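You operate a simulated robot arm through the tools that you are given. There is no shell and no other tool.

You run a simulated two-armed robot. Do the job below in one go: nothing can be reset, and whatever is moved stays where it is left.

JOB
Stop the skid pump and lock it out with the green padlock.
Fine: STOP, mode knob OFF, main switch OFF, then hang the padlock, which stands under the control box, on the lock-out peg.

It is judged by the outcome, as a careful person would: the job done as asked, and still so three seconds after it is handed in. It fails if anything else is knocked over, pushed out of place, dropped, spilled or broken.

ROBOT AND FRAMES
Two 7-joint arms with two-finger grippers on one trunk that stands fixed in place. Base frame: the origin is at the foot of the trunk, x ahead of it, y to its left, z up. Readings come in mm, rad, newtons and seconds.
The left shoulder is at [70, 139, 1380], the right one opposite. With the tool pointing down near the work surface each hand reaches from about 100 to 500 mm from the base axis, measured 20 degrees to its own side. Payload 3.43 kg a hand.
The TCP of each hand is the grasp point between the finger pads, 30 mm short of the fingertips. In the tool frame z runs along the fingers and y along their closing line. The gripper opens to 104 mm; its body begins 57 mm behind the TCP.
Orientation is that of the tool frame in the base frame, as [roll, pitch, yaw] about the fixed x, y, z axes, in that order (R = Rz(yaw) Ry(pitch) Rx(roll)). With the fingers straight down and closing along the base's y, the tool's x points along the base's -x, its y along +y and its z along -z.

CONTROLS
- The arms move only by the tool drive_tool. It takes "left_targets", "right_targets" or both (then of equal length, played together; a hand with none holds still); each is a list of rows, each a list of 2 entries, a list of its own where there are three numbers: the shift along the base's x, y, z in units of 250 mm (1.0 is 250 mm), then the turn, a rotation vector about the base's x, y, z in units of 45 degrees (1.0 is 45 degrees). In form: [[[tx, ty, tz], [wx, wy, wz]], ...]. A call has 1 to 20 rows; each row is the pose to reach, as a shift and turn from the pose commanded when the call began. "left_jaw" and "right_jaw" are, for a hand that has rows, the finger opening in mm, from 0 to 104, set as the call begins (left out, the last holds). A call with a number of a shift or a turn outside -1 to 1 is refused whole. A row lasts 0.2 s, in which the tool goes at most 50 mm and 0.15 rad; a call with a longer step from one row to the next is refused whole, and so is a gripper value outside its range. Where a pose cannot be reached the arm comes as near as it can. A force on the tool above 40 N (or 10 N above the force at the start of the call, whichever is more), or a blocked arm, ends the call early, and 0.2 s more pass. Each finger travels about 45 mm/s and halts on what it meets, pressing with about 31 N; the grip force reading is that of the motor and also rises with nothing between the fingers. The clock runs only during rows and for 0.2 s after the last one: add rows that repeat a pose to give the fingers time. The reply holds the time, the measured pose of the TCP, the force on the tool along the base axes, the opening and the grip force, in the units named above and with some noise, with the torque about the TCP (base axes, N m) and any sound that the robot's microphone picked up.
- Cameras (640 x 400 px; columns grow to the right, rows downward): "scene" is now at [135.6, 37.4, 1610.9]; the picture's right is [0.46, -0.89, 0.00], its down [-0.49, -0.25, -0.83] and it looks along [0.74, 0.38, -0.55] (base axes); focal length 220 px, centre (320, 200). "left" rides on the left gripper at [67, -18, -90] in its tool frame; the picture's right is [0.25, 0.97, 0.00], its down [-0.73, 0.19, -0.66] and it looks along [-0.64, 0.17, 0.75] (tool axes); focal length 218 px, centre (320, 200). "right" rides on the right gripper at [67, 18, -90] in its tool frame; the picture's right is [-0.25, 0.97, 0.00], its down [-0.73, -0.19, -0.66] and it looks along [-0.64, -0.17, 0.75] (tool axes); focal length 218 px, centre (320, 200). There is no depth. A picture from a camera that has moved, and an enlarged one, comes with that camera's place and axes in the base frame and with its lens. The place of the scene camera against the robot may be out by one fixed shift of up to 12 mm in any direction.
- capture(camera): a new picture of that camera. The clock stands still meanwhile.
- lift_body(by): slides the trunk up (or, below 0, down) by that many mm; the arms and the scene camera ride with it, the base frame stays. It gives what a move gives, with no picture.
- head_to(pan, tilt): turns the head with the scene camera to pan (to the left, within 1.501 rad either way) and tilt (down, from -0.506 to 1.204), counted from straight ahead of the robot. It gives what a move gives.
- enlarge(camera, box): a new picture of the part [left, top, right, bottom] of that camera's present view, enlarged. The clock stands still meanwhile.
- sign_off(): hands the job in; it is judged then, once.

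Nothing tells you positions but the pictures and the camera data. Unless the task says otherwise, let go and move clear before handing in.

The tools are called by a JSON object that holds its "fn" and its "kwargs". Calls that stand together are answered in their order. drive_tool: Moves the arms, as the interface text tells. Its arguments: {"type":"object","properties":{"left_targets":{"type":"array","items":{"type":"array"}},"left_jaw":{"type":"number"},"right_targets":{"type":"array","items":{"type":"array"}},"right_jaw":{"type":"number"}},"required":[]} The other tools are called the same way: lift_body (by) moves the trunk up or down; head_to (pan, tilt) turns the head that bears the scene camera; capture (camera) takes a picture; enlarge (camera, box) takes an enlarged picture of a part of a camera's view; sign_off () hands the job in.

At the start:

```text
time_s: 0.0
left_ee_pos: [297.5, 330.2, 1459.4]
left_tcp_rot: [3.14, 0.001, 3.141]
left_ft_force: [-0.5, -0.6, 0.3]
left_ft_torque: [0.0, 0.02, 0.01]
left_opening: 103.9
left_grip_force: 0.1
right_ee_pos: [375.9, 21.1, 1494.5]
right_tcp_rot: [-3.141, 0.001, 3.141]
right_ft_force: [-0.1, 0.8, -0.7]
right_ft_torque: [-0.01, 0.02, 0.0]
right_opening: 104.0
right_grip_force: 0.1
trunk travel left (down, up): [-875.0, 65.0]
head pan, tilt (commanded): [0.478, 0.585]
```

scene: 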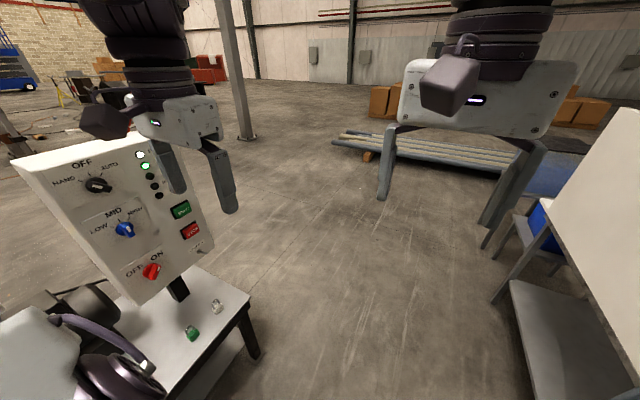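
right: 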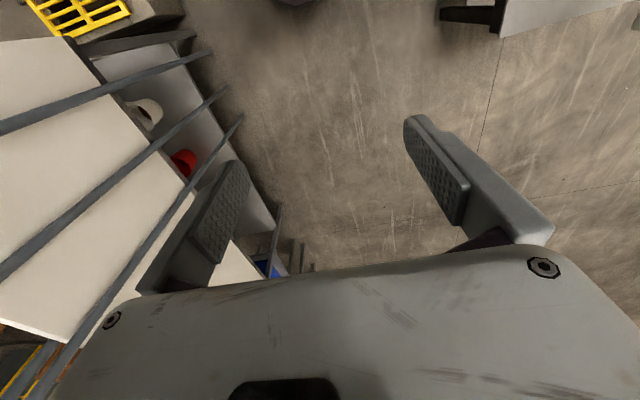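
left: 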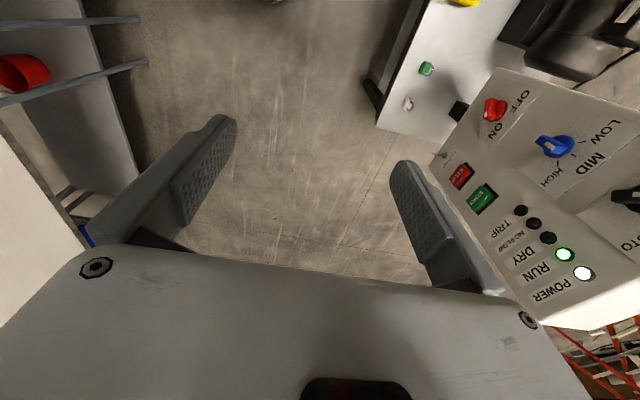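

I see the control box to the left of the robot with three knobs, START/STOP buttons and lamps, and the green padlock standing on the table under it next to a second (grey/white) one. I will first look closer at everything before moving.

{"fn": "head_to", "kwargs": {"pan": 0.95, "tilt": 0.75}}

{"fn": "capture", "kwargs": {"camera": "scene"}}

{"fn": "enlarge", "kwargs": {"camera": "left", "box": [360, 0, 640, 330]}}

```text
time_s: 0.9
left_ee_pos: [297.5, 330.6, 1460.7]
left_tcp_rot: [-3.141, -0.001, 3.141]
left_ft_force: [-0.4, 0.6, -0.5]
left_ft_torque: [0.02, 0.03, 0.01]
left_opening: 103.7
left_grip_force: 0.0
right_ee_pos: [375.3, 22.7, 1495.4]
right_tcp_rot: [3.141, -0.001, -3.141]
right_ft_force: [-0.7, -0.8, -0.1]
right_ft_torque: [-0.03, -0.01, 0.03]
right_opening: 104.2
right_grip_force: 0.1
trunk travel left (down, up): [-875.0, 65.0]
head pan, tilt (commanded): [0.949, 0.75]
```

```text
taken
camera scene: at [105.0, 63.9, 1596.7], right [0.81, -0.58, 0.0], down [-0.4, -0.55, -0.73], along [0.43, 0.59, -0.68], focal length 220 px, centre (320, 200)
```

scene: 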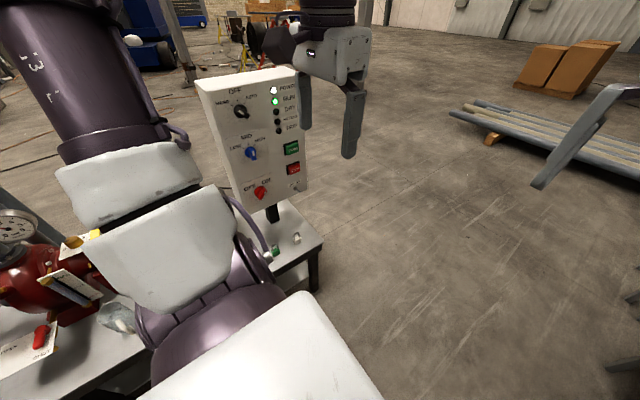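

```text
1.21 times, centred on (500, 165) of left
camera zoom: at [229.9, 313.2, 1550.2], right [-0.25, 0.97, 0.0], down [0.73, 0.19, 0.66], along [0.64, 0.17, -0.75], focal length 265 px, centre (102, 242)
```

zoom: 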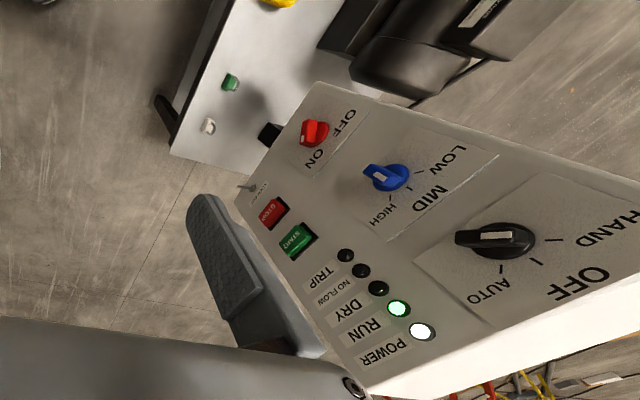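

The panel is visible in both cameras now. I'll take enlarged views to measure the knobs, buttons, peg and padlock.

{"fn": "enlarge", "kwargs": {"camera": "scene", "box": [190, 60, 330, 148]}}

{"fn": "enlarge", "kwargs": {"camera": "scene", "box": [190, 130, 330, 218]}}

{"fn": "enlarge", "kwargs": {"camera": "scene", "box": [220, 190, 340, 265]}}

{"fn": "enlarge", "kwargs": {"camera": "left", "box": [400, 40, 560, 140]}}

{"fn": "enlarge", "kwargs": {"camera": "left", "box": [430, 130, 640, 260]}}

```text
4.55 times, centred on (260, 104) of scene
camera zoom: at [105.0, 63.9, 1596.7], right [0.81, -0.58, 0.0], down [-0.4, -0.55, -0.73], along [0.43, 0.59, -0.68], focal length 998 px, centre (593, 636)
```

zoom: 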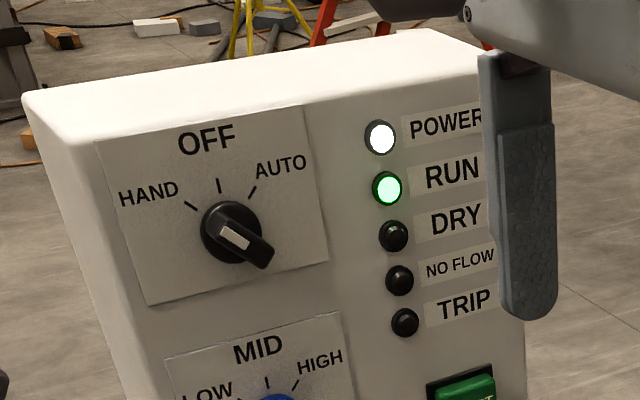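

```text
4.55 times, centred on (260, 174) of scene
camera zoom: at [105.0, 63.9, 1596.7], right [0.81, -0.58, 0.0], down [-0.4, -0.55, -0.73], along [0.43, 0.59, -0.68], focal length 998 px, centre (593, 318)
```

zoom: 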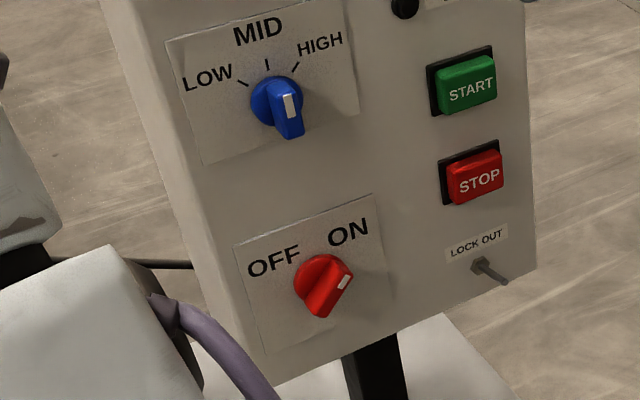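

```text
5.33 times, centred on (280, 228) of scene
camera zoom: at [105.0, 63.9, 1596.7], right [0.81, -0.58, 0.0], down [-0.4, -0.55, -0.73], along [0.43, 0.59, -0.68], focal length 1170 px, centre (533, 53)
```

zoom: 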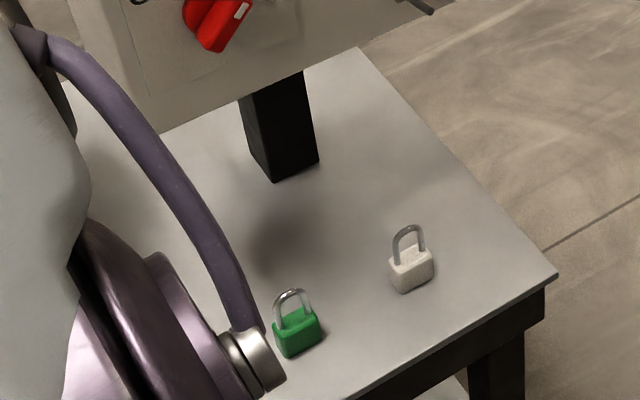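

```text
4.00 times, centred on (480, 90) of left
camera zoom: at [229.9, 313.2, 1550.2], right [-0.25, 0.97, 0.0], down [0.73, 0.19, 0.66], along [0.64, 0.17, -0.75], focal length 873 px, centre (-320, 640)
```

zoom: 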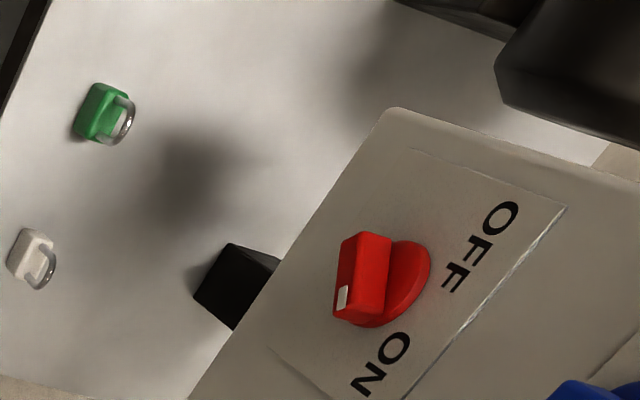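

```text
3.05 times, centred on (535, 195) of left
camera zoom: at [229.9, 313.2, 1550.2], right [-0.25, 0.97, 0.0], down [0.73, 0.19, 0.66], along [0.64, 0.17, -0.75], focal length 665 px, centre (-335, 215)
```

zoom: 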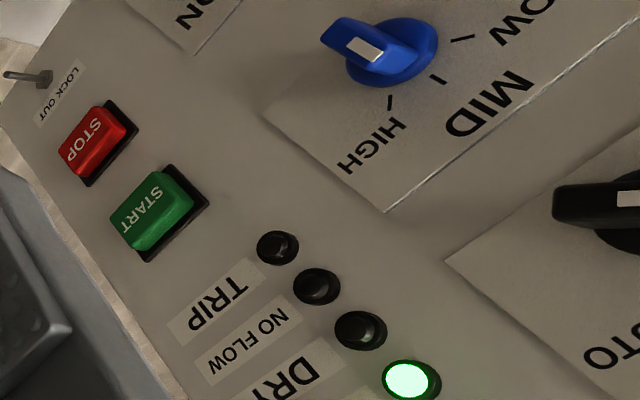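

The panel seems to sit about 0.5 m ahead and 0.83 m to the left, with the main switch, mode knob (now at HAND) and STOP facing the robot. Before moving anything I'll look round for obstacles on both sides.

{"fn": "head_to", "kwargs": {"pan": 1.45, "tilt": 0.9}}

{"fn": "capture", "kwargs": {"camera": "scene"}}

{"fn": "head_to", "kwargs": {"pan": -0.6, "tilt": 0.8}}

{"fn": "capture", "kwargs": {"camera": "scene"}}

{"fn": "head_to", "kwargs": {"pan": 0.2, "tilt": 1.2}}

{"fn": "capture", "kwargs": {"camera": "scene"}}

```text
time_s: 1.8
left_ee_pos: [297.0, 330.1, 1459.7]
left_tcp_rot: [3.141, -0.001, 3.14]
left_ft_force: [-0.3, -0.5, -0.3]
left_ft_torque: [-0.01, -0.01, -0.03]
left_opening: 104.1
left_grip_force: 0.1
right_ee_pos: [376.2, 20.8, 1494.5]
right_tcp_rot: [3.14, 0.002, -3.141]
right_ft_force: [-0.3, -0.5, -0.2]
right_ft_torque: [0.02, -0.01, 0.0]
right_opening: 104.0
right_grip_force: 0.1
trunk travel left (down, up): [-875.0, 65.0]
head pan, tilt (commanded): [1.45, 0.901]
```

```text
taken
camera scene: at [65.9, 71.5, 1584.8], right [0.99, -0.12, 0.0], down [-0.09, -0.78, -0.62], along [0.08, 0.62, -0.78], focal length 220 px, centre (320, 200)
```

scene: 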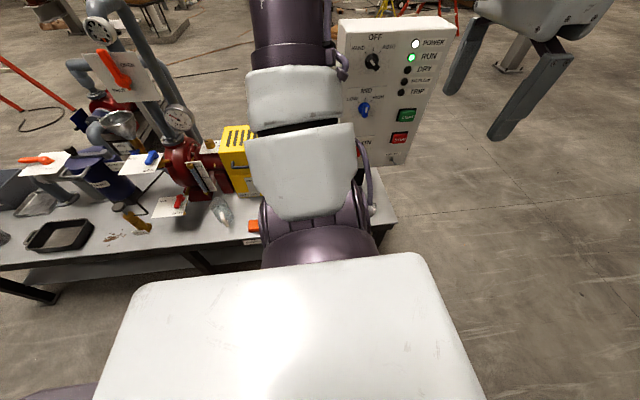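

```text
time_s: 3.8
left_ee_pos: [297.8, 330.3, 1458.9]
left_tcp_rot: [3.14, 0.001, 3.141]
left_ft_force: [-0.4, -0.1, 0.1]
left_ft_torque: [-0.01, -0.02, -0.01]
left_opening: 103.8
left_grip_force: 0.0
right_ee_pos: [375.1, 20.8, 1495.8]
right_tcp_rot: [3.139, 0.0, 3.141]
right_ft_force: [0.3, 0.8, 1.0]
right_ft_torque: [-0.01, 0.01, 0.0]
right_opening: 104.1
right_grip_force: 0.1
trunk travel left (down, up): [-875.0, 65.0]
head pan, tilt (commanded): [-0.6, 0.799]
```

```text
taken
camera scene: at [123.3, -49.0, 1592.7], right [-0.56, -0.83, 0.0], down [-0.59, 0.4, -0.7], along [0.58, -0.39, -0.72], focal length 220 px, centre (320, 200)
```

scene: 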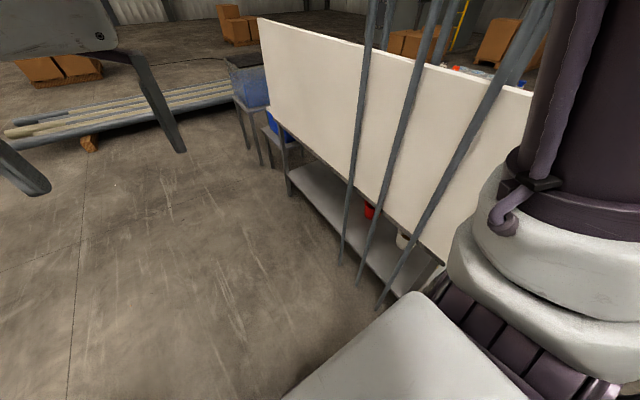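

```text
time_s: 4.9
left_ee_pos: [297.7, 330.2, 1459.6]
left_tcp_rot: [3.141, 0.0, -3.141]
left_ft_force: [0.5, 0.4, 0.7]
left_ft_torque: [0.01, 0.0, 0.0]
left_opening: 104.0
left_grip_force: 0.1
right_ee_pos: [375.4, 21.8, 1495.0]
right_tcp_rot: [3.141, 0.001, -3.141]
right_ft_force: [-1.1, -0.1, 1.6]
right_ft_torque: [0.0, 0.01, 0.0]
right_opening: 104.0
right_grip_force: 0.0
trunk travel left (down, up): [-875.0, 65.0]
head pan, tilt (commanded): [0.201, 1.201]
```

```text
taken
camera scene: at [111.5, 7.6, 1565.0], right [0.2, -0.98, 0.0], down [-0.91, -0.18, -0.36], along [0.36, 0.07, -0.93], focal length 220 px, centre (320, 200)
```

scene: 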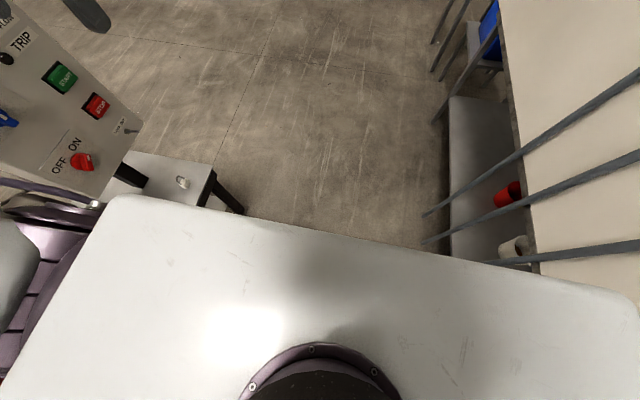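

The skid table (top near z≈580) is left of the robot with the pump, the panel and the two padlocks; to the right is a white table with three pipes overhanging near z≈850, y≈-290. The arms are held high, so I'll lower the trunk in a step and take pictures for a better triangulation.

{"fn": "head_to", "kwargs": {"pan": 1.0, "tilt": 0.6}}

{"fn": "capture", "kwargs": {"camera": "scene"}}

{"fn": "enlarge", "kwargs": {"camera": "scene", "box": [170, 90, 330, 190]}}

{"fn": "enlarge", "kwargs": {"camera": "scene", "box": [170, 180, 330, 280]}}

{"fn": "lift_body", "kwargs": {"by": -150}}

{"fn": "capture", "kwargs": {"camera": "scene"}}

{"fn": "capture", "kwargs": {"camera": "left"}}

{"fn": "capture", "kwargs": {"camera": "right"}}

```text
time_s: 6.1
left_ee_pos: [298.1, 330.1, 1458.9]
left_tcp_rot: [3.14, 0.0, -3.141]
left_ft_force: [-0.2, -0.4, -0.6]
left_ft_torque: [0.02, 0.01, 0.02]
left_opening: 104.2
left_grip_force: 0.0
right_ee_pos: [374.3, 21.0, 1495.7]
right_tcp_rot: [3.142, 0.001, 3.14]
right_ft_force: [-0.7, -0.1, -0.4]
right_ft_torque: [0.01, -0.02, 0.0]
right_opening: 103.9
right_grip_force: 0.1
trunk travel left (down, up): [-875.0, 65.0]
head pan, tilt (commanded): [1.0, 0.6]
```

```text
taken
camera scene: at [104.5, 70.8, 1609.5], right [0.84, -0.54, 0.0], down [-0.31, -0.48, -0.82], along [0.45, 0.69, -0.57], focal length 220 px, centre (320, 200)
```

scene: 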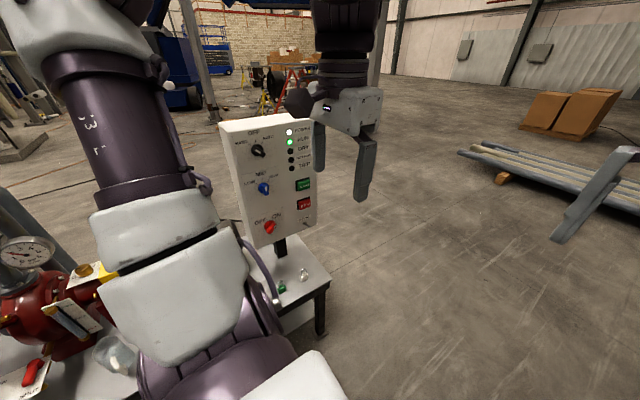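

```text
4.00 times, centred on (250, 140) of scene
camera zoom: at [104.5, 70.8, 1609.5], right [0.84, -0.54, 0.0], down [-0.31, -0.48, -0.82], along [0.45, 0.69, -0.57], focal length 878 px, centre (600, 440)
```

zoom: 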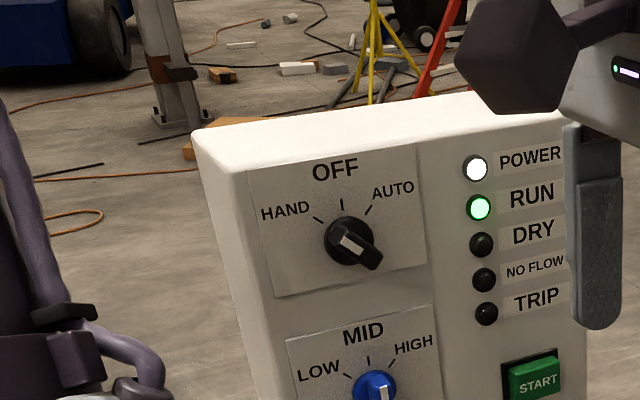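

```text
4.00 times, centred on (250, 230) of scene
camera zoom: at [104.5, 70.8, 1609.5], right [0.84, -0.54, 0.0], down [-0.31, -0.48, -0.82], along [0.45, 0.69, -0.57], focal length 878 px, centre (600, 80)
```

zoom: 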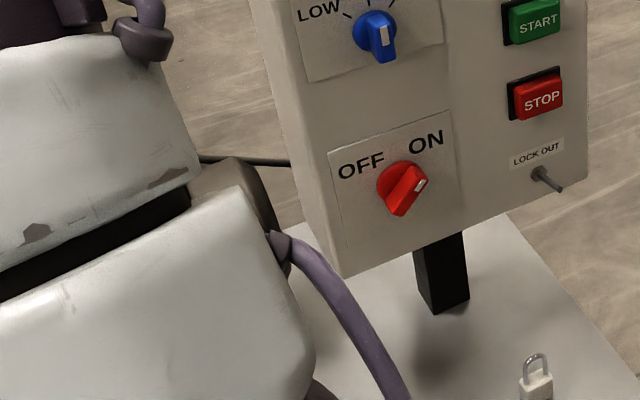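

```text
time_s: 7.8
left_ee_pos: [298.0, 330.0, 1309.8]
left_tcp_rot: [-3.141, -0.001, 3.141]
left_ft_force: [-0.3, 0.2, 0.0]
left_ft_torque: [-0.01, 0.01, 0.01]
left_opening: 103.7
left_grip_force: 0.0
right_ee_pos: [375.1, 21.7, 1345.9]
right_tcp_rot: [-3.141, 0.001, -3.141]
right_ft_force: [-0.2, -0.4, 0.7]
right_ft_torque: [-0.01, -0.01, 0.01]
right_opening: 104.1
right_grip_force: 0.2
trunk travel left (down, up): [-725.0, 215.0]
head pan, tilt (commanded): [1.0, 0.6]
```

```text
taken
camera scene: at [104.4, 70.9, 1459.6], right [0.84, -0.54, 0.0], down [-0.31, -0.48, -0.83], along [0.45, 0.69, -0.56], focal length 220 px, centre (320, 200)
```

scene: 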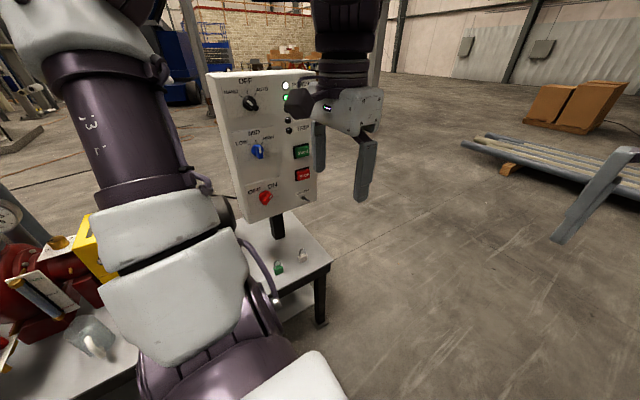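

```text
taken
camera left: at [229.8, 313.1, 1400.2], right [-0.25, 0.97, 0.0], down [0.73, 0.19, 0.66], along [0.64, 0.17, -0.75], focal length 218 px, centre (320, 200)
```

left: 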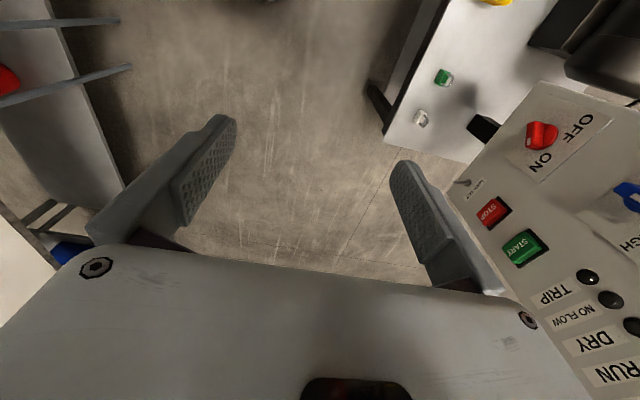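

```text
taken
camera right: at [308.7, 39.2, 1435.4], right [0.25, 0.97, 0.0], down [0.73, -0.19, 0.66], along [0.64, -0.17, -0.75], focal length 218 px, centre (320, 200)
```

right: 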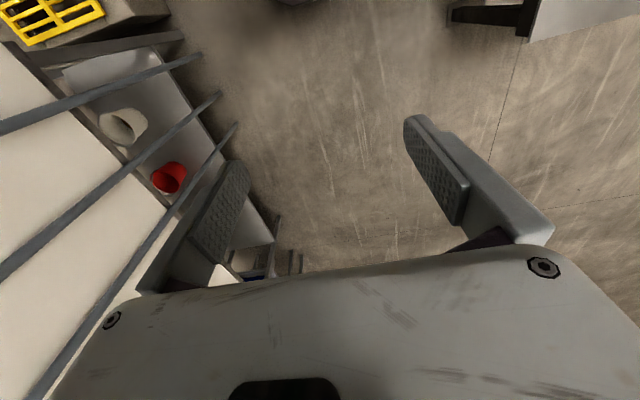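

The three "pipes" turn out to be vertical posts standing well away at y≈-690, so lowering is safe on the right. I'll lower a further 150 mm and measure the panel again.

{"fn": "lift_body", "kwargs": {"by": -150}}

{"fn": "capture", "kwargs": {"camera": "scene"}}

{"fn": "enlarge", "kwargs": {"camera": "scene", "box": [180, 10, 340, 110]}}

{"fn": "enlarge", "kwargs": {"camera": "scene", "box": [180, 100, 340, 200]}}

{"fn": "enlarge", "kwargs": {"camera": "scene", "box": [220, 190, 340, 265]}}

{"fn": "capture", "kwargs": {"camera": "left"}}

{"fn": "enlarge", "kwargs": {"camera": "left", "box": [400, 40, 560, 140]}}

{"fn": "enlarge", "kwargs": {"camera": "left", "box": [480, 80, 640, 180]}}

```text
time_s: 9.6
left_ee_pos: [298.4, 330.2, 1159.8]
left_tcp_rot: [3.141, 0.001, -3.142]
left_ft_force: [0.3, 0.6, 0.1]
left_ft_torque: [-0.01, -0.02, 0.0]
left_opening: 104.3
left_grip_force: 0.0
right_ee_pos: [375.6, 21.6, 1195.7]
right_tcp_rot: [3.141, -0.002, -3.141]
right_ft_force: [-0.3, 0.0, 0.6]
right_ft_torque: [-0.03, 0.01, -0.01]
right_opening: 103.8
right_grip_force: 0.1
trunk travel left (down, up): [-575.0, 365.0]
head pan, tilt (commanded): [1.0, 0.6]
```

```text
taken
camera scene: at [104.3, 70.8, 1309.6], right [0.84, -0.54, 0.0], down [-0.31, -0.48, -0.83], along [0.45, 0.69, -0.56], focal length 220 px, centre (320, 200)
```

scene: 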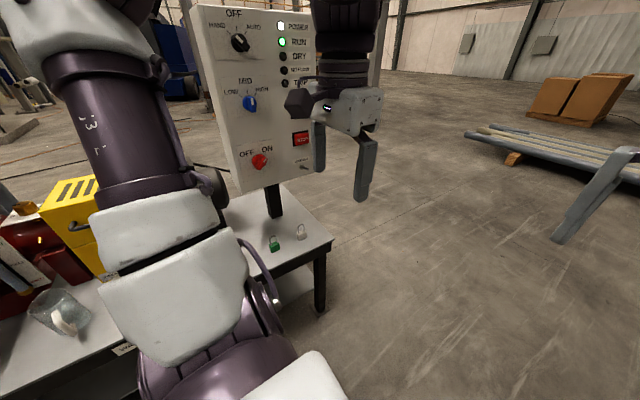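

```text
4.00 times, centred on (260, 60) of scene
camera zoom: at [104.3, 70.8, 1309.6], right [0.84, -0.54, 0.0], down [-0.31, -0.48, -0.83], along [0.45, 0.69, -0.56], focal length 878 px, centre (560, 760)
```

zoom: 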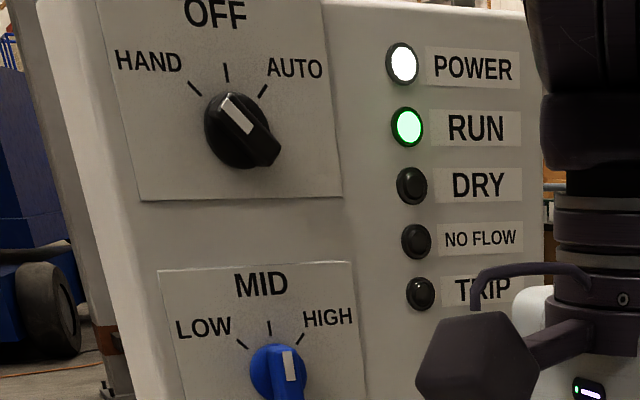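

```text
4.00 times, centred on (260, 150) of scene
camera zoom: at [104.3, 70.8, 1309.6], right [0.84, -0.54, 0.0], down [-0.31, -0.48, -0.83], along [0.45, 0.69, -0.56], focal length 878 px, centre (560, 400)
```

zoom: 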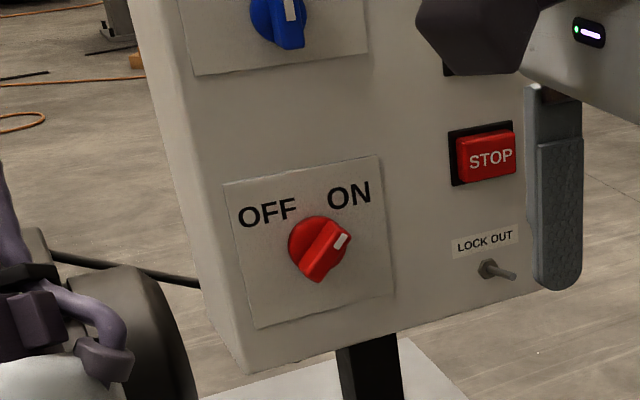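

```text
5.33 times, centred on (280, 228) of scene
camera zoom: at [104.3, 70.8, 1309.6], right [0.84, -0.54, 0.0], down [-0.31, -0.48, -0.83], along [0.45, 0.69, -0.56], focal length 1170 px, centre (533, 53)
```

zoom: 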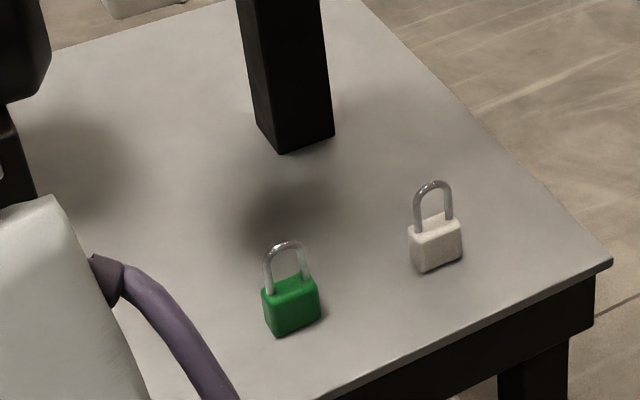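

```text
taken
camera left: at [229.8, 313.1, 1250.2], right [-0.25, 0.97, 0.0], down [0.73, 0.19, 0.66], along [0.64, 0.17, -0.75], focal length 218 px, centre (320, 200)
```

left: 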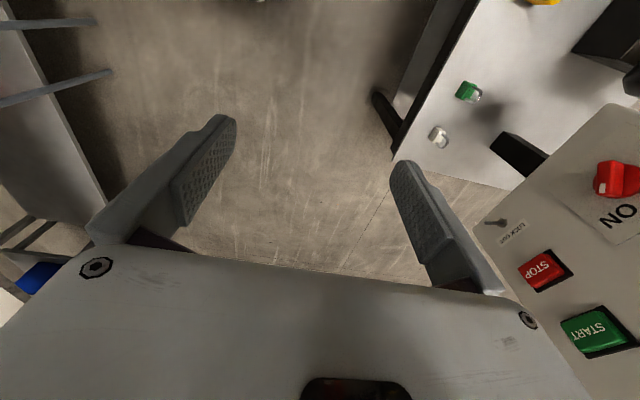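

```text
4.00 times, centred on (480, 90) of left
camera zoom: at [229.8, 313.1, 1250.2], right [-0.25, 0.97, 0.0], down [0.73, 0.19, 0.66], along [0.64, 0.17, -0.75], focal length 873 px, centre (-320, 640)
```

zoom: 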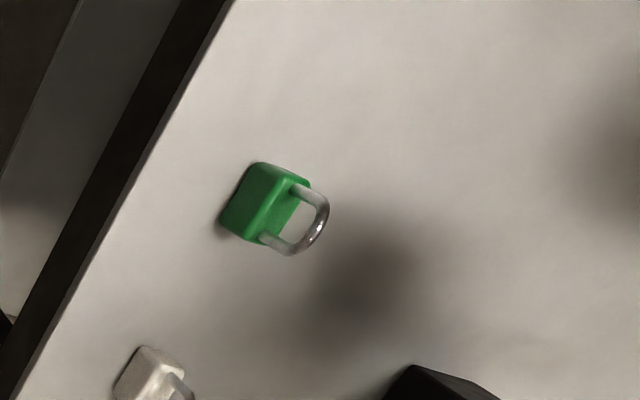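

```text
4.00 times, centred on (560, 130) of left
camera zoom: at [229.8, 313.1, 1250.2], right [-0.25, 0.97, 0.0], down [0.73, 0.19, 0.66], along [0.64, 0.17, -0.75], focal length 873 px, centre (-640, 480)
```

zoom: 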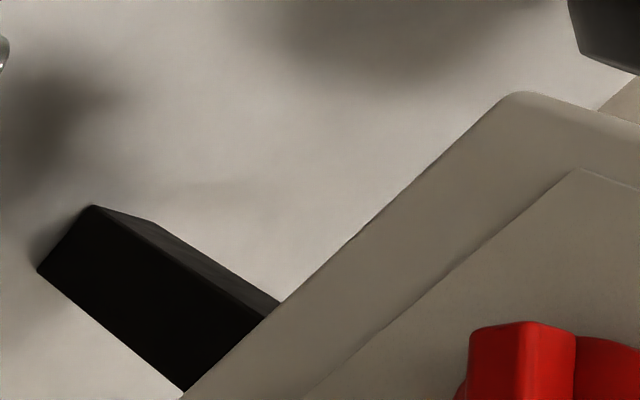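

Triangulating gives a panel plane at about y≈798 facing the robot: mode knob ≈(309, ·, 1328), main switch ≈(311, ·, 986), STOP ≈(481, 785, 1037), lock-out peg ≈(482, 794→745, 914→927), green padlock ≈(296, 732, 615) on a table top near z≈592. I'll begin to turn the left hand to point at the panel, in two steps.

{"fn": "drive_tool", "kwargs": {"left_targets": [[[0.06, 0.1, -0.04], [0.167, 0, 0]], [[0.12, 0.2, -0.08], [0.333, 0, 0]], [[0.18, 0.3, -0.12], [0.5, 0, 0]], [[0.24, 0.4, -0.16], [0.667, 0, 0]], [[0.3, 0.5, -0.2], [0.833, 0, 0]], [[0.36, 0.6, -0.24], [1, 0, 0]]], "left_jaw": 0}}

{"fn": "capture", "kwargs": {"camera": "scene"}}

{"fn": "capture", "kwargs": {"camera": "left"}}

```text
time_s: 11.0
left_ee_pos: [377.3, 522.0, 1065.7]
left_tcp_rot: [2.362, 0.006, 3.137]
left_ft_force: [1.1, 0.0, 0.8]
left_ft_torque: [0.0, 0.03, 0.0]
left_opening: 0.1
left_grip_force: 19.4
left hand out of reach, approached as far as the arm can: row 1, 2, 3, 4, 5, 6
right_ee_pos: [376.0, 22.2, 1195.2]
right_tcp_rot: [3.138, -0.001, -3.141]
right_ft_force: [0.4, 1.0, -0.5]
right_ft_torque: [-0.02, 0.01, 0.0]
right_opening: 103.9
right_grip_force: 0.1
trunk travel left (down, up): [-575.0, 365.0]
head pan, tilt (commanded): [1.0, 0.6]
```

```text
taken
camera scene: at [106.1, 71.9, 1309.3], right [0.84, -0.54, 0.0], down [-0.31, -0.48, -0.82], along [0.44, 0.69, -0.57], focal length 220 px, centre (320, 200)
```

scene: 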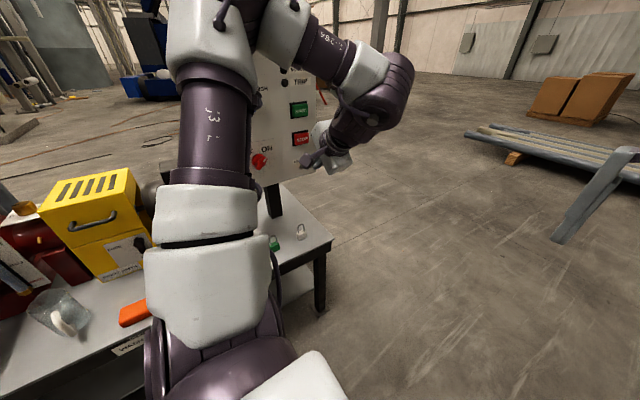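

```text
taken
camera left: at [308.1, 445.9, 1118.1], right [-0.25, 0.69, 0.68], down [0.72, -0.33, 0.6], along [0.64, 0.64, -0.42], focal length 218 px, centre (320, 200)
```

left: 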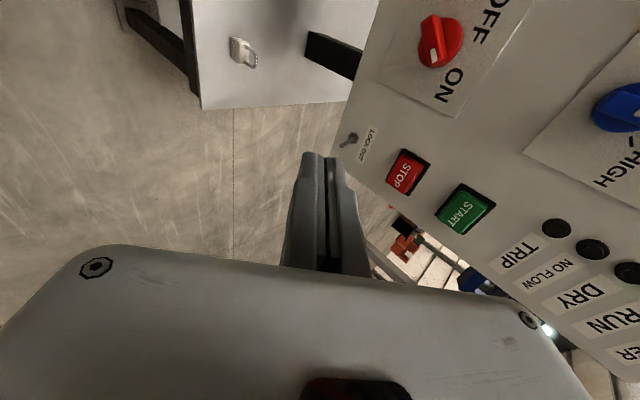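

The hand rotates as planned though the arm is a bit too folded to sit exactly at the target; further out should suit it better. Next I finish turning the tool to point at the panel, going out toward STOP.

{"fn": "drive_tool", "kwargs": {"left_targets": [[[0.06, 0.1, -0.04], [0.167, 0, 0]], [[0.12, 0.2, -0.08], [0.333, 0, 0]], [[0.18, 0.3, -0.12], [0.5, 0, 0]], [[0.24, 0.4, -0.16], [0.667, 0, 0]], [[0.3, 0.5, -0.2], [0.833, 0, 0]], [[0.36, 0.6, -0.24], [1, 0, 0]]], "left_jaw": 0}}

{"fn": "capture", "kwargs": {"camera": "scene"}}

{"fn": "capture", "kwargs": {"camera": "left"}}

```text
time_s: 12.4
left_ee_pos: [470.1, 705.6, 1005.4]
left_tcp_rot: [1.573, -0.001, 3.14]
left_ft_force: [0.1, 0.3, -0.4]
left_ft_torque: [0.01, 0.0, 0.0]
left_opening: 0.0
left_grip_force: 31.0
left hand out of reach, approached as far as the arm can: row 1, 2, 3, 4, 5, 6
right_ee_pos: [378.3, 23.6, 1195.5]
right_tcp_rot: [-3.14, -0.002, 3.141]
right_ft_force: [0.4, -0.4, -0.2]
right_ft_torque: [-0.02, 0.04, 0.0]
right_opening: 104.2
right_grip_force: 0.2
trunk travel left (down, up): [-575.0, 365.0]
head pan, tilt (commanded): [1.0, 0.6]
```

```text
taken
camera scene: at [106.4, 72.3, 1309.3], right [0.84, -0.54, 0.0], down [-0.31, -0.48, -0.82], along [0.44, 0.69, -0.57], focal length 220 px, centre (320, 200)
```

scene: 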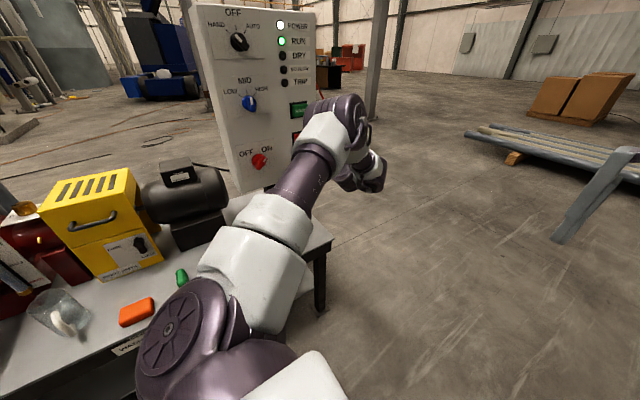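

```text
taken
camera left: at [401.6, 616.3, 988.1], right [-0.25, 0.0, 0.97], down [0.73, -0.66, 0.19], along [0.64, 0.75, 0.16], focal length 218 px, centre (320, 200)
```

left: 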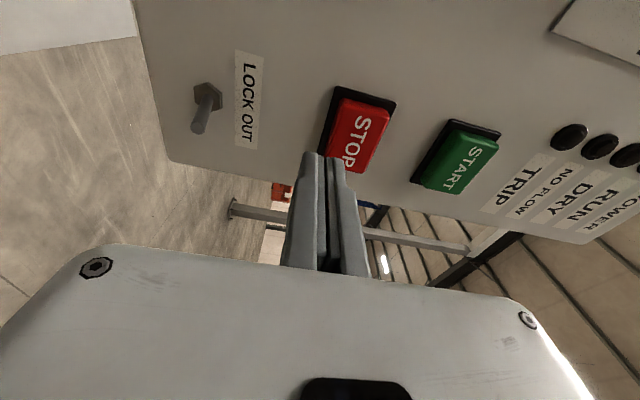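

The hand now points at the panel just below STOP; from the hand camera STOP's face centre is about (469, 785, 1041) and the peg base about (471, 794, 917). I'll raise the fingertips to STOP height first and check how exactly the arm follows.

{"fn": "drive_tool", "kwargs": {"left_targets": [[[0, -0.05, 0.07], [0, 0, 0]], [[0, -0.06, 0.14], [0, 0, 0]], [[0, -0.06, 0.14], [0, 0, 0]]]}}

{"fn": "capture", "kwargs": {"camera": "left"}}

```text
time_s: 13.2
left_ee_pos: [468.8, 704.4, 1041.2]
left_tcp_rot: [1.573, 0.001, 3.139]
left_ft_force: [-0.1, 0.2, -0.8]
left_ft_torque: [-0.02, -0.02, -0.01]
left_opening: 0.0
left_grip_force: 31.6
left hand out of reach, approached as far as the arm can: row 1, 2, 3
right_ee_pos: [375.7, 21.8, 1194.2]
right_tcp_rot: [-3.141, 0.001, 3.141]
right_ft_force: [0.3, -0.6, -0.1]
right_ft_torque: [-0.01, 0.01, -0.01]
right_opening: 103.7
right_grip_force: 0.0
trunk travel left (down, up): [-575.0, 365.0]
head pan, tilt (commanded): [1.0, 0.6]
```

```text
taken
camera left: at [400.8, 615.4, 1024.2], right [-0.25, 0.0, 0.97], down [0.73, -0.66, 0.19], along [0.64, 0.75, 0.16], focal length 218 px, centre (320, 200)
```

left: 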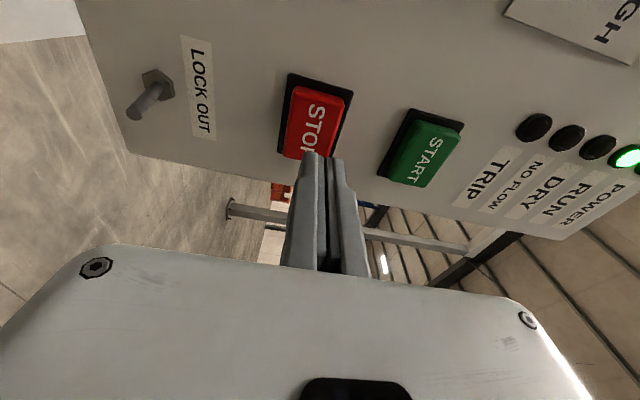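

The fingertips are lined up with STOP (within a few mm). I now push straight in with small steps, letting the force limit stop me.

{"fn": "drive_tool", "kwargs": {"left_targets": [[[0, 0.08, 0], [0, 0, 0]], [[0, 0.14, 0], [0, 0, 0]], [[0, 0.18, 0], [0, 0, 0]], [[0, 0.2, 0], [0, 0, 0]], [[0, 0.21, 0], [0, 0, 0]], [[0, 0.22, 0], [0, 0, 0]]]}}

{"fn": "capture", "kwargs": {"camera": "left"}}

```text
time_s: 14.6
left_ee_pos: [470.1, 758.9, 1040.5]
left_tcp_rot: [1.571, -0.001, -3.14]
left_ft_force: [-0.4, -2.0, -0.1]
left_ft_torque: [0.01, 0.02, -0.01]
left_opening: 6.0
left_grip_force: 34.7
right_ee_pos: [375.8, 20.5, 1195.5]
right_tcp_rot: [3.141, 0.0, -3.141]
right_ft_force: [-0.3, 0.3, -0.3]
right_ft_torque: [0.01, 0.0, -0.01]
right_opening: 103.8
right_grip_force: 0.1
trunk travel left (down, up): [-575.0, 365.0]
head pan, tilt (commanded): [1.0, 0.6]
```

```text
taken
camera left: at [402.3, 670.3, 1023.7], right [-0.25, 0.0, 0.97], down [0.73, -0.66, 0.19], along [0.64, 0.75, 0.17], focal length 218 px, centre (320, 200)
```

left: 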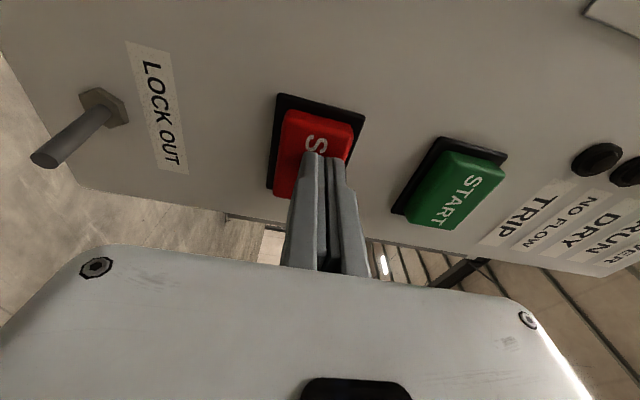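

There is light contact at the button. I check the lamps before pressing deeper.

{"fn": "capture", "kwargs": {"camera": "scene"}}

{"fn": "drive_tool", "kwargs": {"left_targets": [[[0, 0.01, 0], [0, 0, 0]], [[0, 0.02, 0], [0, 0, 0]], [[0, 0.03, 0], [0, 0, 0]]]}}

{"fn": "enlarge", "kwargs": {"camera": "scene", "box": [180, 0, 340, 100]}}

{"fn": "enlarge", "kwargs": {"camera": "left", "box": [240, 80, 400, 180]}}

```text
taken
camera scene: at [104.4, 70.7, 1309.5], right [0.84, -0.54, 0.0], down [-0.31, -0.48, -0.83], along [0.45, 0.69, -0.56], focal length 220 px, centre (320, 200)
```

scene: 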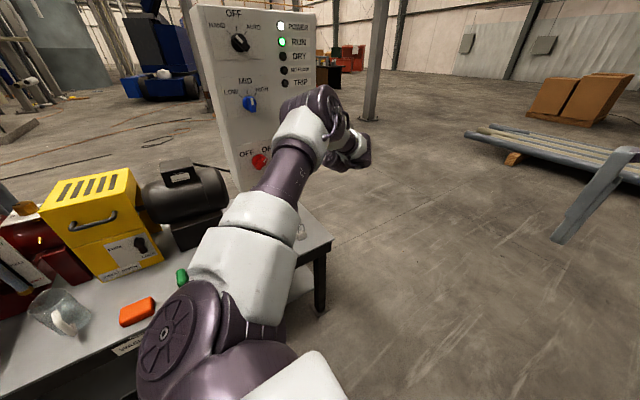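

```text
time_s: 15.4
left_ee_pos: [472.0, 767.2, 1039.8]
left_tcp_rot: [1.571, 0.002, -3.141]
left_ft_force: [-1.3, -4.0, -1.7]
left_ft_torque: [-0.04, 0.0, 0.02]
left_opening: 6.1
left_grip_force: 34.4
right_ee_pos: [375.1, 19.8, 1196.1]
right_tcp_rot: [-3.142, 0.0, 3.14]
right_ft_force: [0.0, 0.2, 0.8]
right_ft_torque: [-0.01, -0.02, 0.03]
right_opening: 104.1
right_grip_force: 0.0
trunk travel left (down, up): [-575.0, 365.0]
head pan, tilt (commanded): [1.0, 0.6]
heard: click
```

```text
4.00 times, centred on (260, 50) of scene
camera zoom: at [104.4, 70.2, 1309.6], right [0.84, -0.54, 0.0], down [-0.31, -0.47, -0.83], along [0.45, 0.69, -0.56], focal length 878 px, centre (560, 800)
```

zoom: 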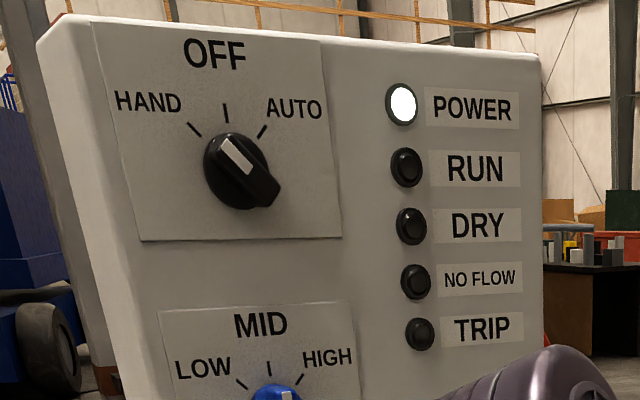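

```text
4.00 times, centred on (320, 130) of left
camera zoom: at [402.6, 677.5, 1024.1], right [-0.25, 0.0, 0.97], down [0.73, -0.66, 0.19], along [0.64, 0.75, 0.17], focal length 873 px, centre (320, 480)
```

zoom: 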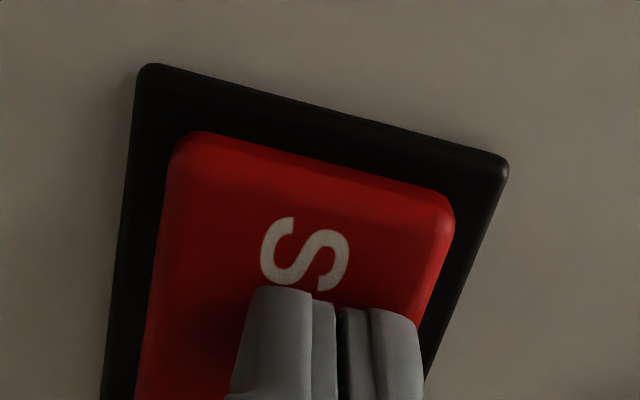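

Click heard and the RUN lamp is out: the pump is stopped. I retract from STOP, then raise the trunk so the hand comes level with the mode knob.

{"fn": "drive_tool", "kwargs": {"left_targets": [[[0, -0.12, 0], [0, 0, 0]], [[0, -0.24, 0], [0, 0, 0]], [[0, -0.24, 0], [0, 0, 0]]]}}

{"fn": "lift_body", "kwargs": {"by": 285}}

{"fn": "capture", "kwargs": {"camera": "left"}}

{"fn": "capture", "kwargs": {"camera": "scene"}}

```text
time_s: 16.2
left_ee_pos: [468.4, 707.7, 1039.9]
left_tcp_rot: [1.573, -0.001, 3.141]
left_ft_force: [-0.3, 0.8, -0.7]
left_ft_torque: [-0.03, 0.02, 0.0]
left_opening: 0.0
left_grip_force: 34.5
right_ee_pos: [375.8, 23.9, 1195.3]
right_tcp_rot: [-3.14, 0.001, -3.141]
right_ft_force: [0.6, 0.8, -0.1]
right_ft_torque: [-0.02, -0.02, 0.03]
right_opening: 104.1
right_grip_force: 0.0
trunk travel left (down, up): [-575.0, 365.0]
head pan, tilt (commanded): [1.0, 0.6]
```

```text
time_s: 19.0
left_ee_pos: [469.3, 707.9, 1324.8]
left_tcp_rot: [1.571, 0.0, 3.141]
left_ft_force: [0.3, -0.4, -0.7]
left_ft_torque: [0.01, -0.02, 0.0]
left_opening: 0.0
left_grip_force: 34.4
right_ee_pos: [375.1, 22.1, 1480.4]
right_tcp_rot: [3.141, -0.002, -3.141]
right_ft_force: [-0.2, -0.5, 0.5]
right_ft_torque: [-0.01, -0.01, -0.02]
right_opening: 104.0
right_grip_force: 0.2
trunk travel left (down, up): [-860.0, 80.0]
head pan, tilt (commanded): [1.0, 0.6]
```

```text
taken
camera left: at [402.2, 618.3, 1309.0], right [-0.25, 0.0, 0.97], down [0.73, -0.66, 0.19], along [0.64, 0.75, 0.17], focal length 218 px, centre (320, 200)
```

left: 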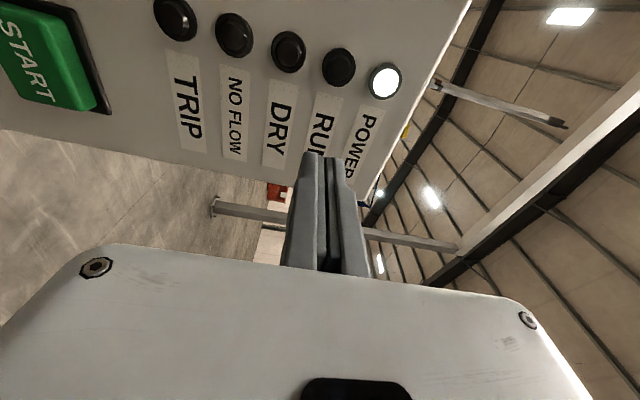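

```text
taken
camera scene: at [104.6, 71.0, 1594.5], right [0.84, -0.54, 0.0], down [-0.31, -0.48, -0.82], along [0.45, 0.69, -0.57], focal length 220 px, centre (320, 200)
```

scene: 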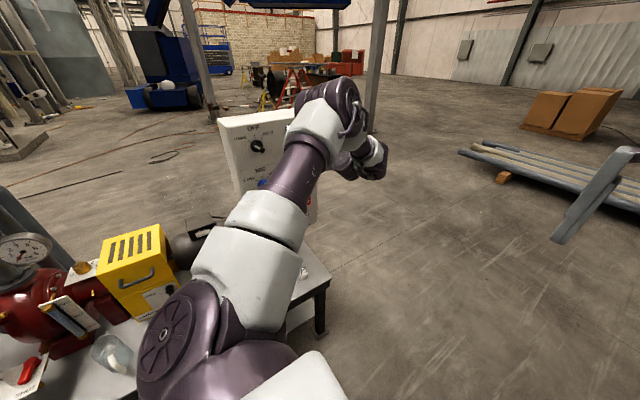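

The hand is level with the mode knob but 170 mm to its right. The arm could not draw back past y≈704 before, so I go left in small steps watching y.

{"fn": "drive_tool", "kwargs": {"left_targets": [[[-0.08, 0, 0], [0, 0.1, 0]], [[-0.16, 0, 0], [0, 0.2, 0]], [[-0.24, 0, 0], [0, 0.3, 0]]]}}

{"fn": "capture", "kwargs": {"camera": "left"}}

```text
time_s: 19.8
left_ee_pos: [409.3, 708.6, 1327.2]
left_tcp_rot: [1.573, -0.235, 3.139]
left_ft_force: [-1.0, 0.9, -0.7]
left_ft_torque: [0.0, -0.03, 0.0]
left_opening: 0.4
left_grip_force: 34.9
right_ee_pos: [375.8, 21.7, 1479.5]
right_tcp_rot: [3.141, 0.0, -3.14]
right_ft_force: [-0.8, 0.0, -0.1]
right_ft_torque: [0.01, -0.02, -0.02]
right_opening: 104.1
right_grip_force: 0.0
trunk travel left (down, up): [-860.0, 80.0]
head pan, tilt (commanded): [1.0, 0.6]
```

```text
taken
camera left: at [338.9, 619.1, 1325.8], right [-0.02, 0.0, 1.0], down [0.75, -0.66, 0.02], along [0.66, 0.75, 0.01], focal length 218 px, centre (320, 200)
```

left: 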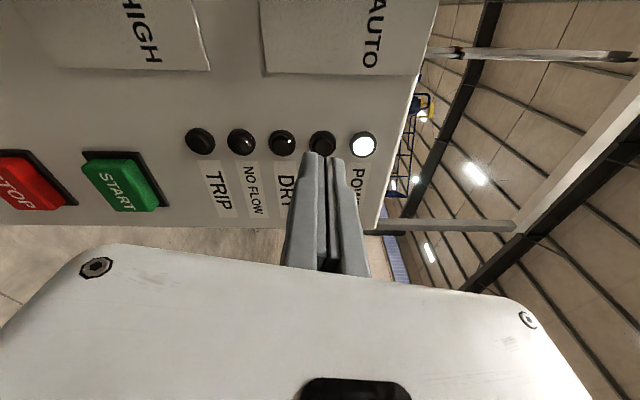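

It follows exactly. I continue left and turn the fingers to suit the HAND angle of the bar.

{"fn": "drive_tool", "kwargs": {"left_targets": [[[-0.07, 0, 0], [0, 0.12, 0]], [[-0.14, 0, 0], [0, 0.24, 0]], [[-0.21, 0, 0], [0, 0.35, 0]]]}}

{"fn": "capture", "kwargs": {"camera": "left"}}

```text
time_s: 20.6
left_ee_pos: [355.7, 710.1, 1326.9]
left_tcp_rot: [1.576, -0.511, 3.137]
left_ft_force: [-0.1, 0.2, 0.3]
left_ft_torque: [0.05, -0.02, 0.02]
left_opening: 0.2
left_grip_force: 35.0
right_ee_pos: [375.1, 21.3, 1480.7]
right_tcp_rot: [-3.141, 0.001, -3.14]
right_ft_force: [0.8, -0.1, -0.4]
right_ft_torque: [0.0, 0.02, 0.04]
right_opening: 104.0
right_grip_force: 0.1
trunk travel left (down, up): [-860.0, 80.0]
head pan, tilt (commanded): [1.0, 0.6]
```

```text
taken
camera left: at [288.0, 620.5, 1344.7], right [0.25, 0.0, 0.97], down [0.73, -0.66, -0.19], along [0.64, 0.75, -0.17], focal length 218 px, centre (320, 200)
```

left: 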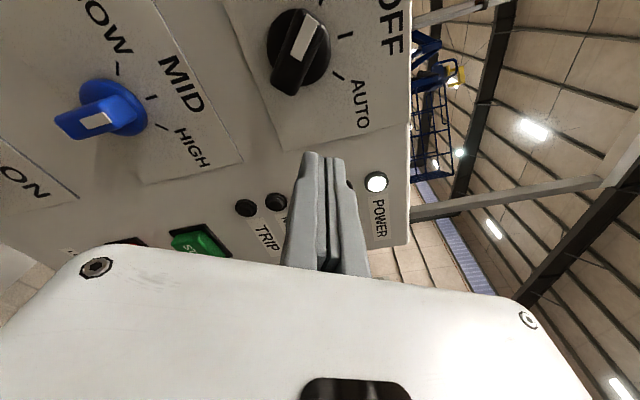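

{"fn": "enlarge", "kwargs": {"camera": "left", "box": [240, 0, 400, 100]}}

```text
4.00 times, centred on (320, 50) of left
camera zoom: at [288.0, 620.5, 1344.7], right [0.25, 0.0, 0.97], down [0.73, -0.66, -0.19], along [0.64, 0.75, -0.17], focal length 873 px, centre (320, 800)
```

zoom: 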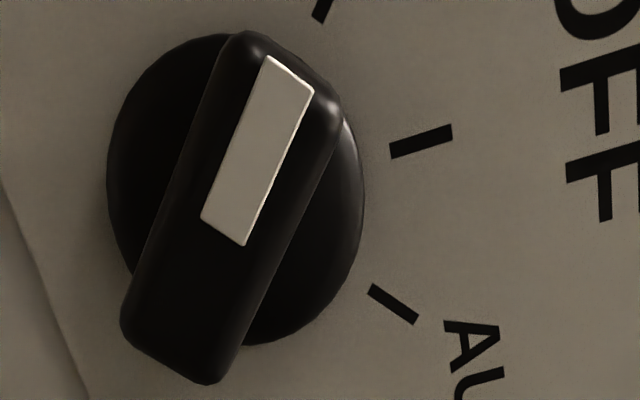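

The mode knob's axis comes out near (304, ·, 1326), bar pointing to HAND, with its front face near y≈767. I'll open the fingers and line up with the knob at 45°, staying back.

{"fn": "drive_tool", "kwargs": {"left_targets": [[[-0.07, 0, 0], [0, 0.12, 0]], [[-0.14, 0, 0], [0, 0.24, 0]], [[-0.207, 0, -0.006], [0, 0.35, 0]], [[-0.207, 0, -0.006], [0, 0.35, 0]]], "left_jaw": 60}}

{"fn": "capture", "kwargs": {"camera": "left"}}

{"fn": "enlarge", "kwargs": {"camera": "left", "box": [240, 60, 400, 160]}}

{"fn": "capture", "kwargs": {"camera": "scene"}}

```text
time_s: 21.6
left_ee_pos: [305.1, 710.4, 1325.0]
left_tcp_rot: [1.573, -0.788, 3.14]
left_ft_force: [0.2, 0.5, 0.5]
left_ft_torque: [-0.01, 0.02, 0.04]
left_opening: 60.1
left_grip_force: 0.1
right_ee_pos: [375.6, 21.7, 1479.2]
right_tcp_rot: [3.141, -0.002, 3.141]
right_ft_force: [0.0, 0.5, -0.9]
right_ft_torque: [-0.02, -0.01, 0.0]
right_opening: 104.0
right_grip_force: 0.1
trunk travel left (down, up): [-860.0, 80.0]
head pan, tilt (commanded): [1.0, 0.6]
```

```text
taken
camera left: at [245.2, 621.3, 1361.7], right [0.51, 0.0, 0.86], down [0.65, -0.66, -0.38], along [0.57, 0.75, -0.33], focal length 218 px, centre (320, 200)
```

left: 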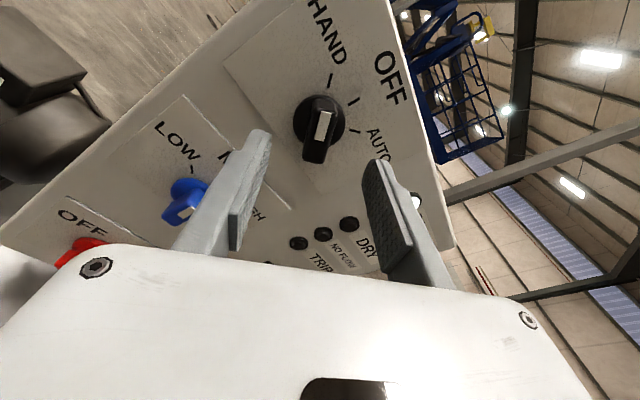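

```text
4.00 times, centred on (320, 110) of left
camera zoom: at [245.2, 621.3, 1361.7], right [0.51, 0.0, 0.86], down [0.65, -0.66, -0.38], along [0.57, 0.75, -0.33], focal length 873 px, centre (320, 560)
```

zoom: 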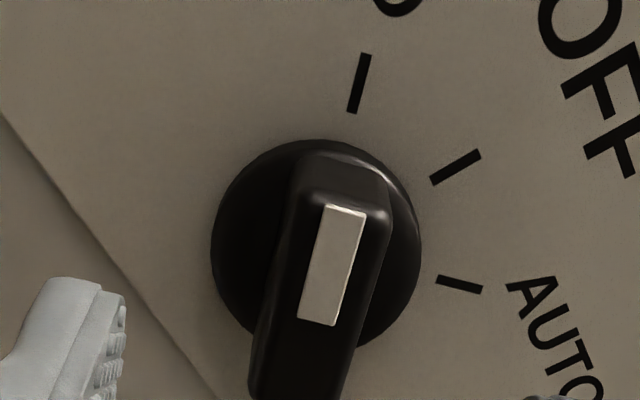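

```text
taken
camera scene: at [104.8, 71.0, 1594.5], right [0.84, -0.54, 0.0], down [-0.31, -0.48, -0.82], along [0.45, 0.69, -0.57], focal length 220 px, centre (320, 200)
```

scene: 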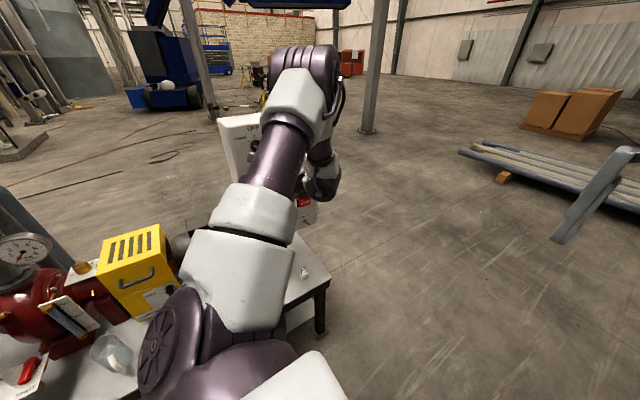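

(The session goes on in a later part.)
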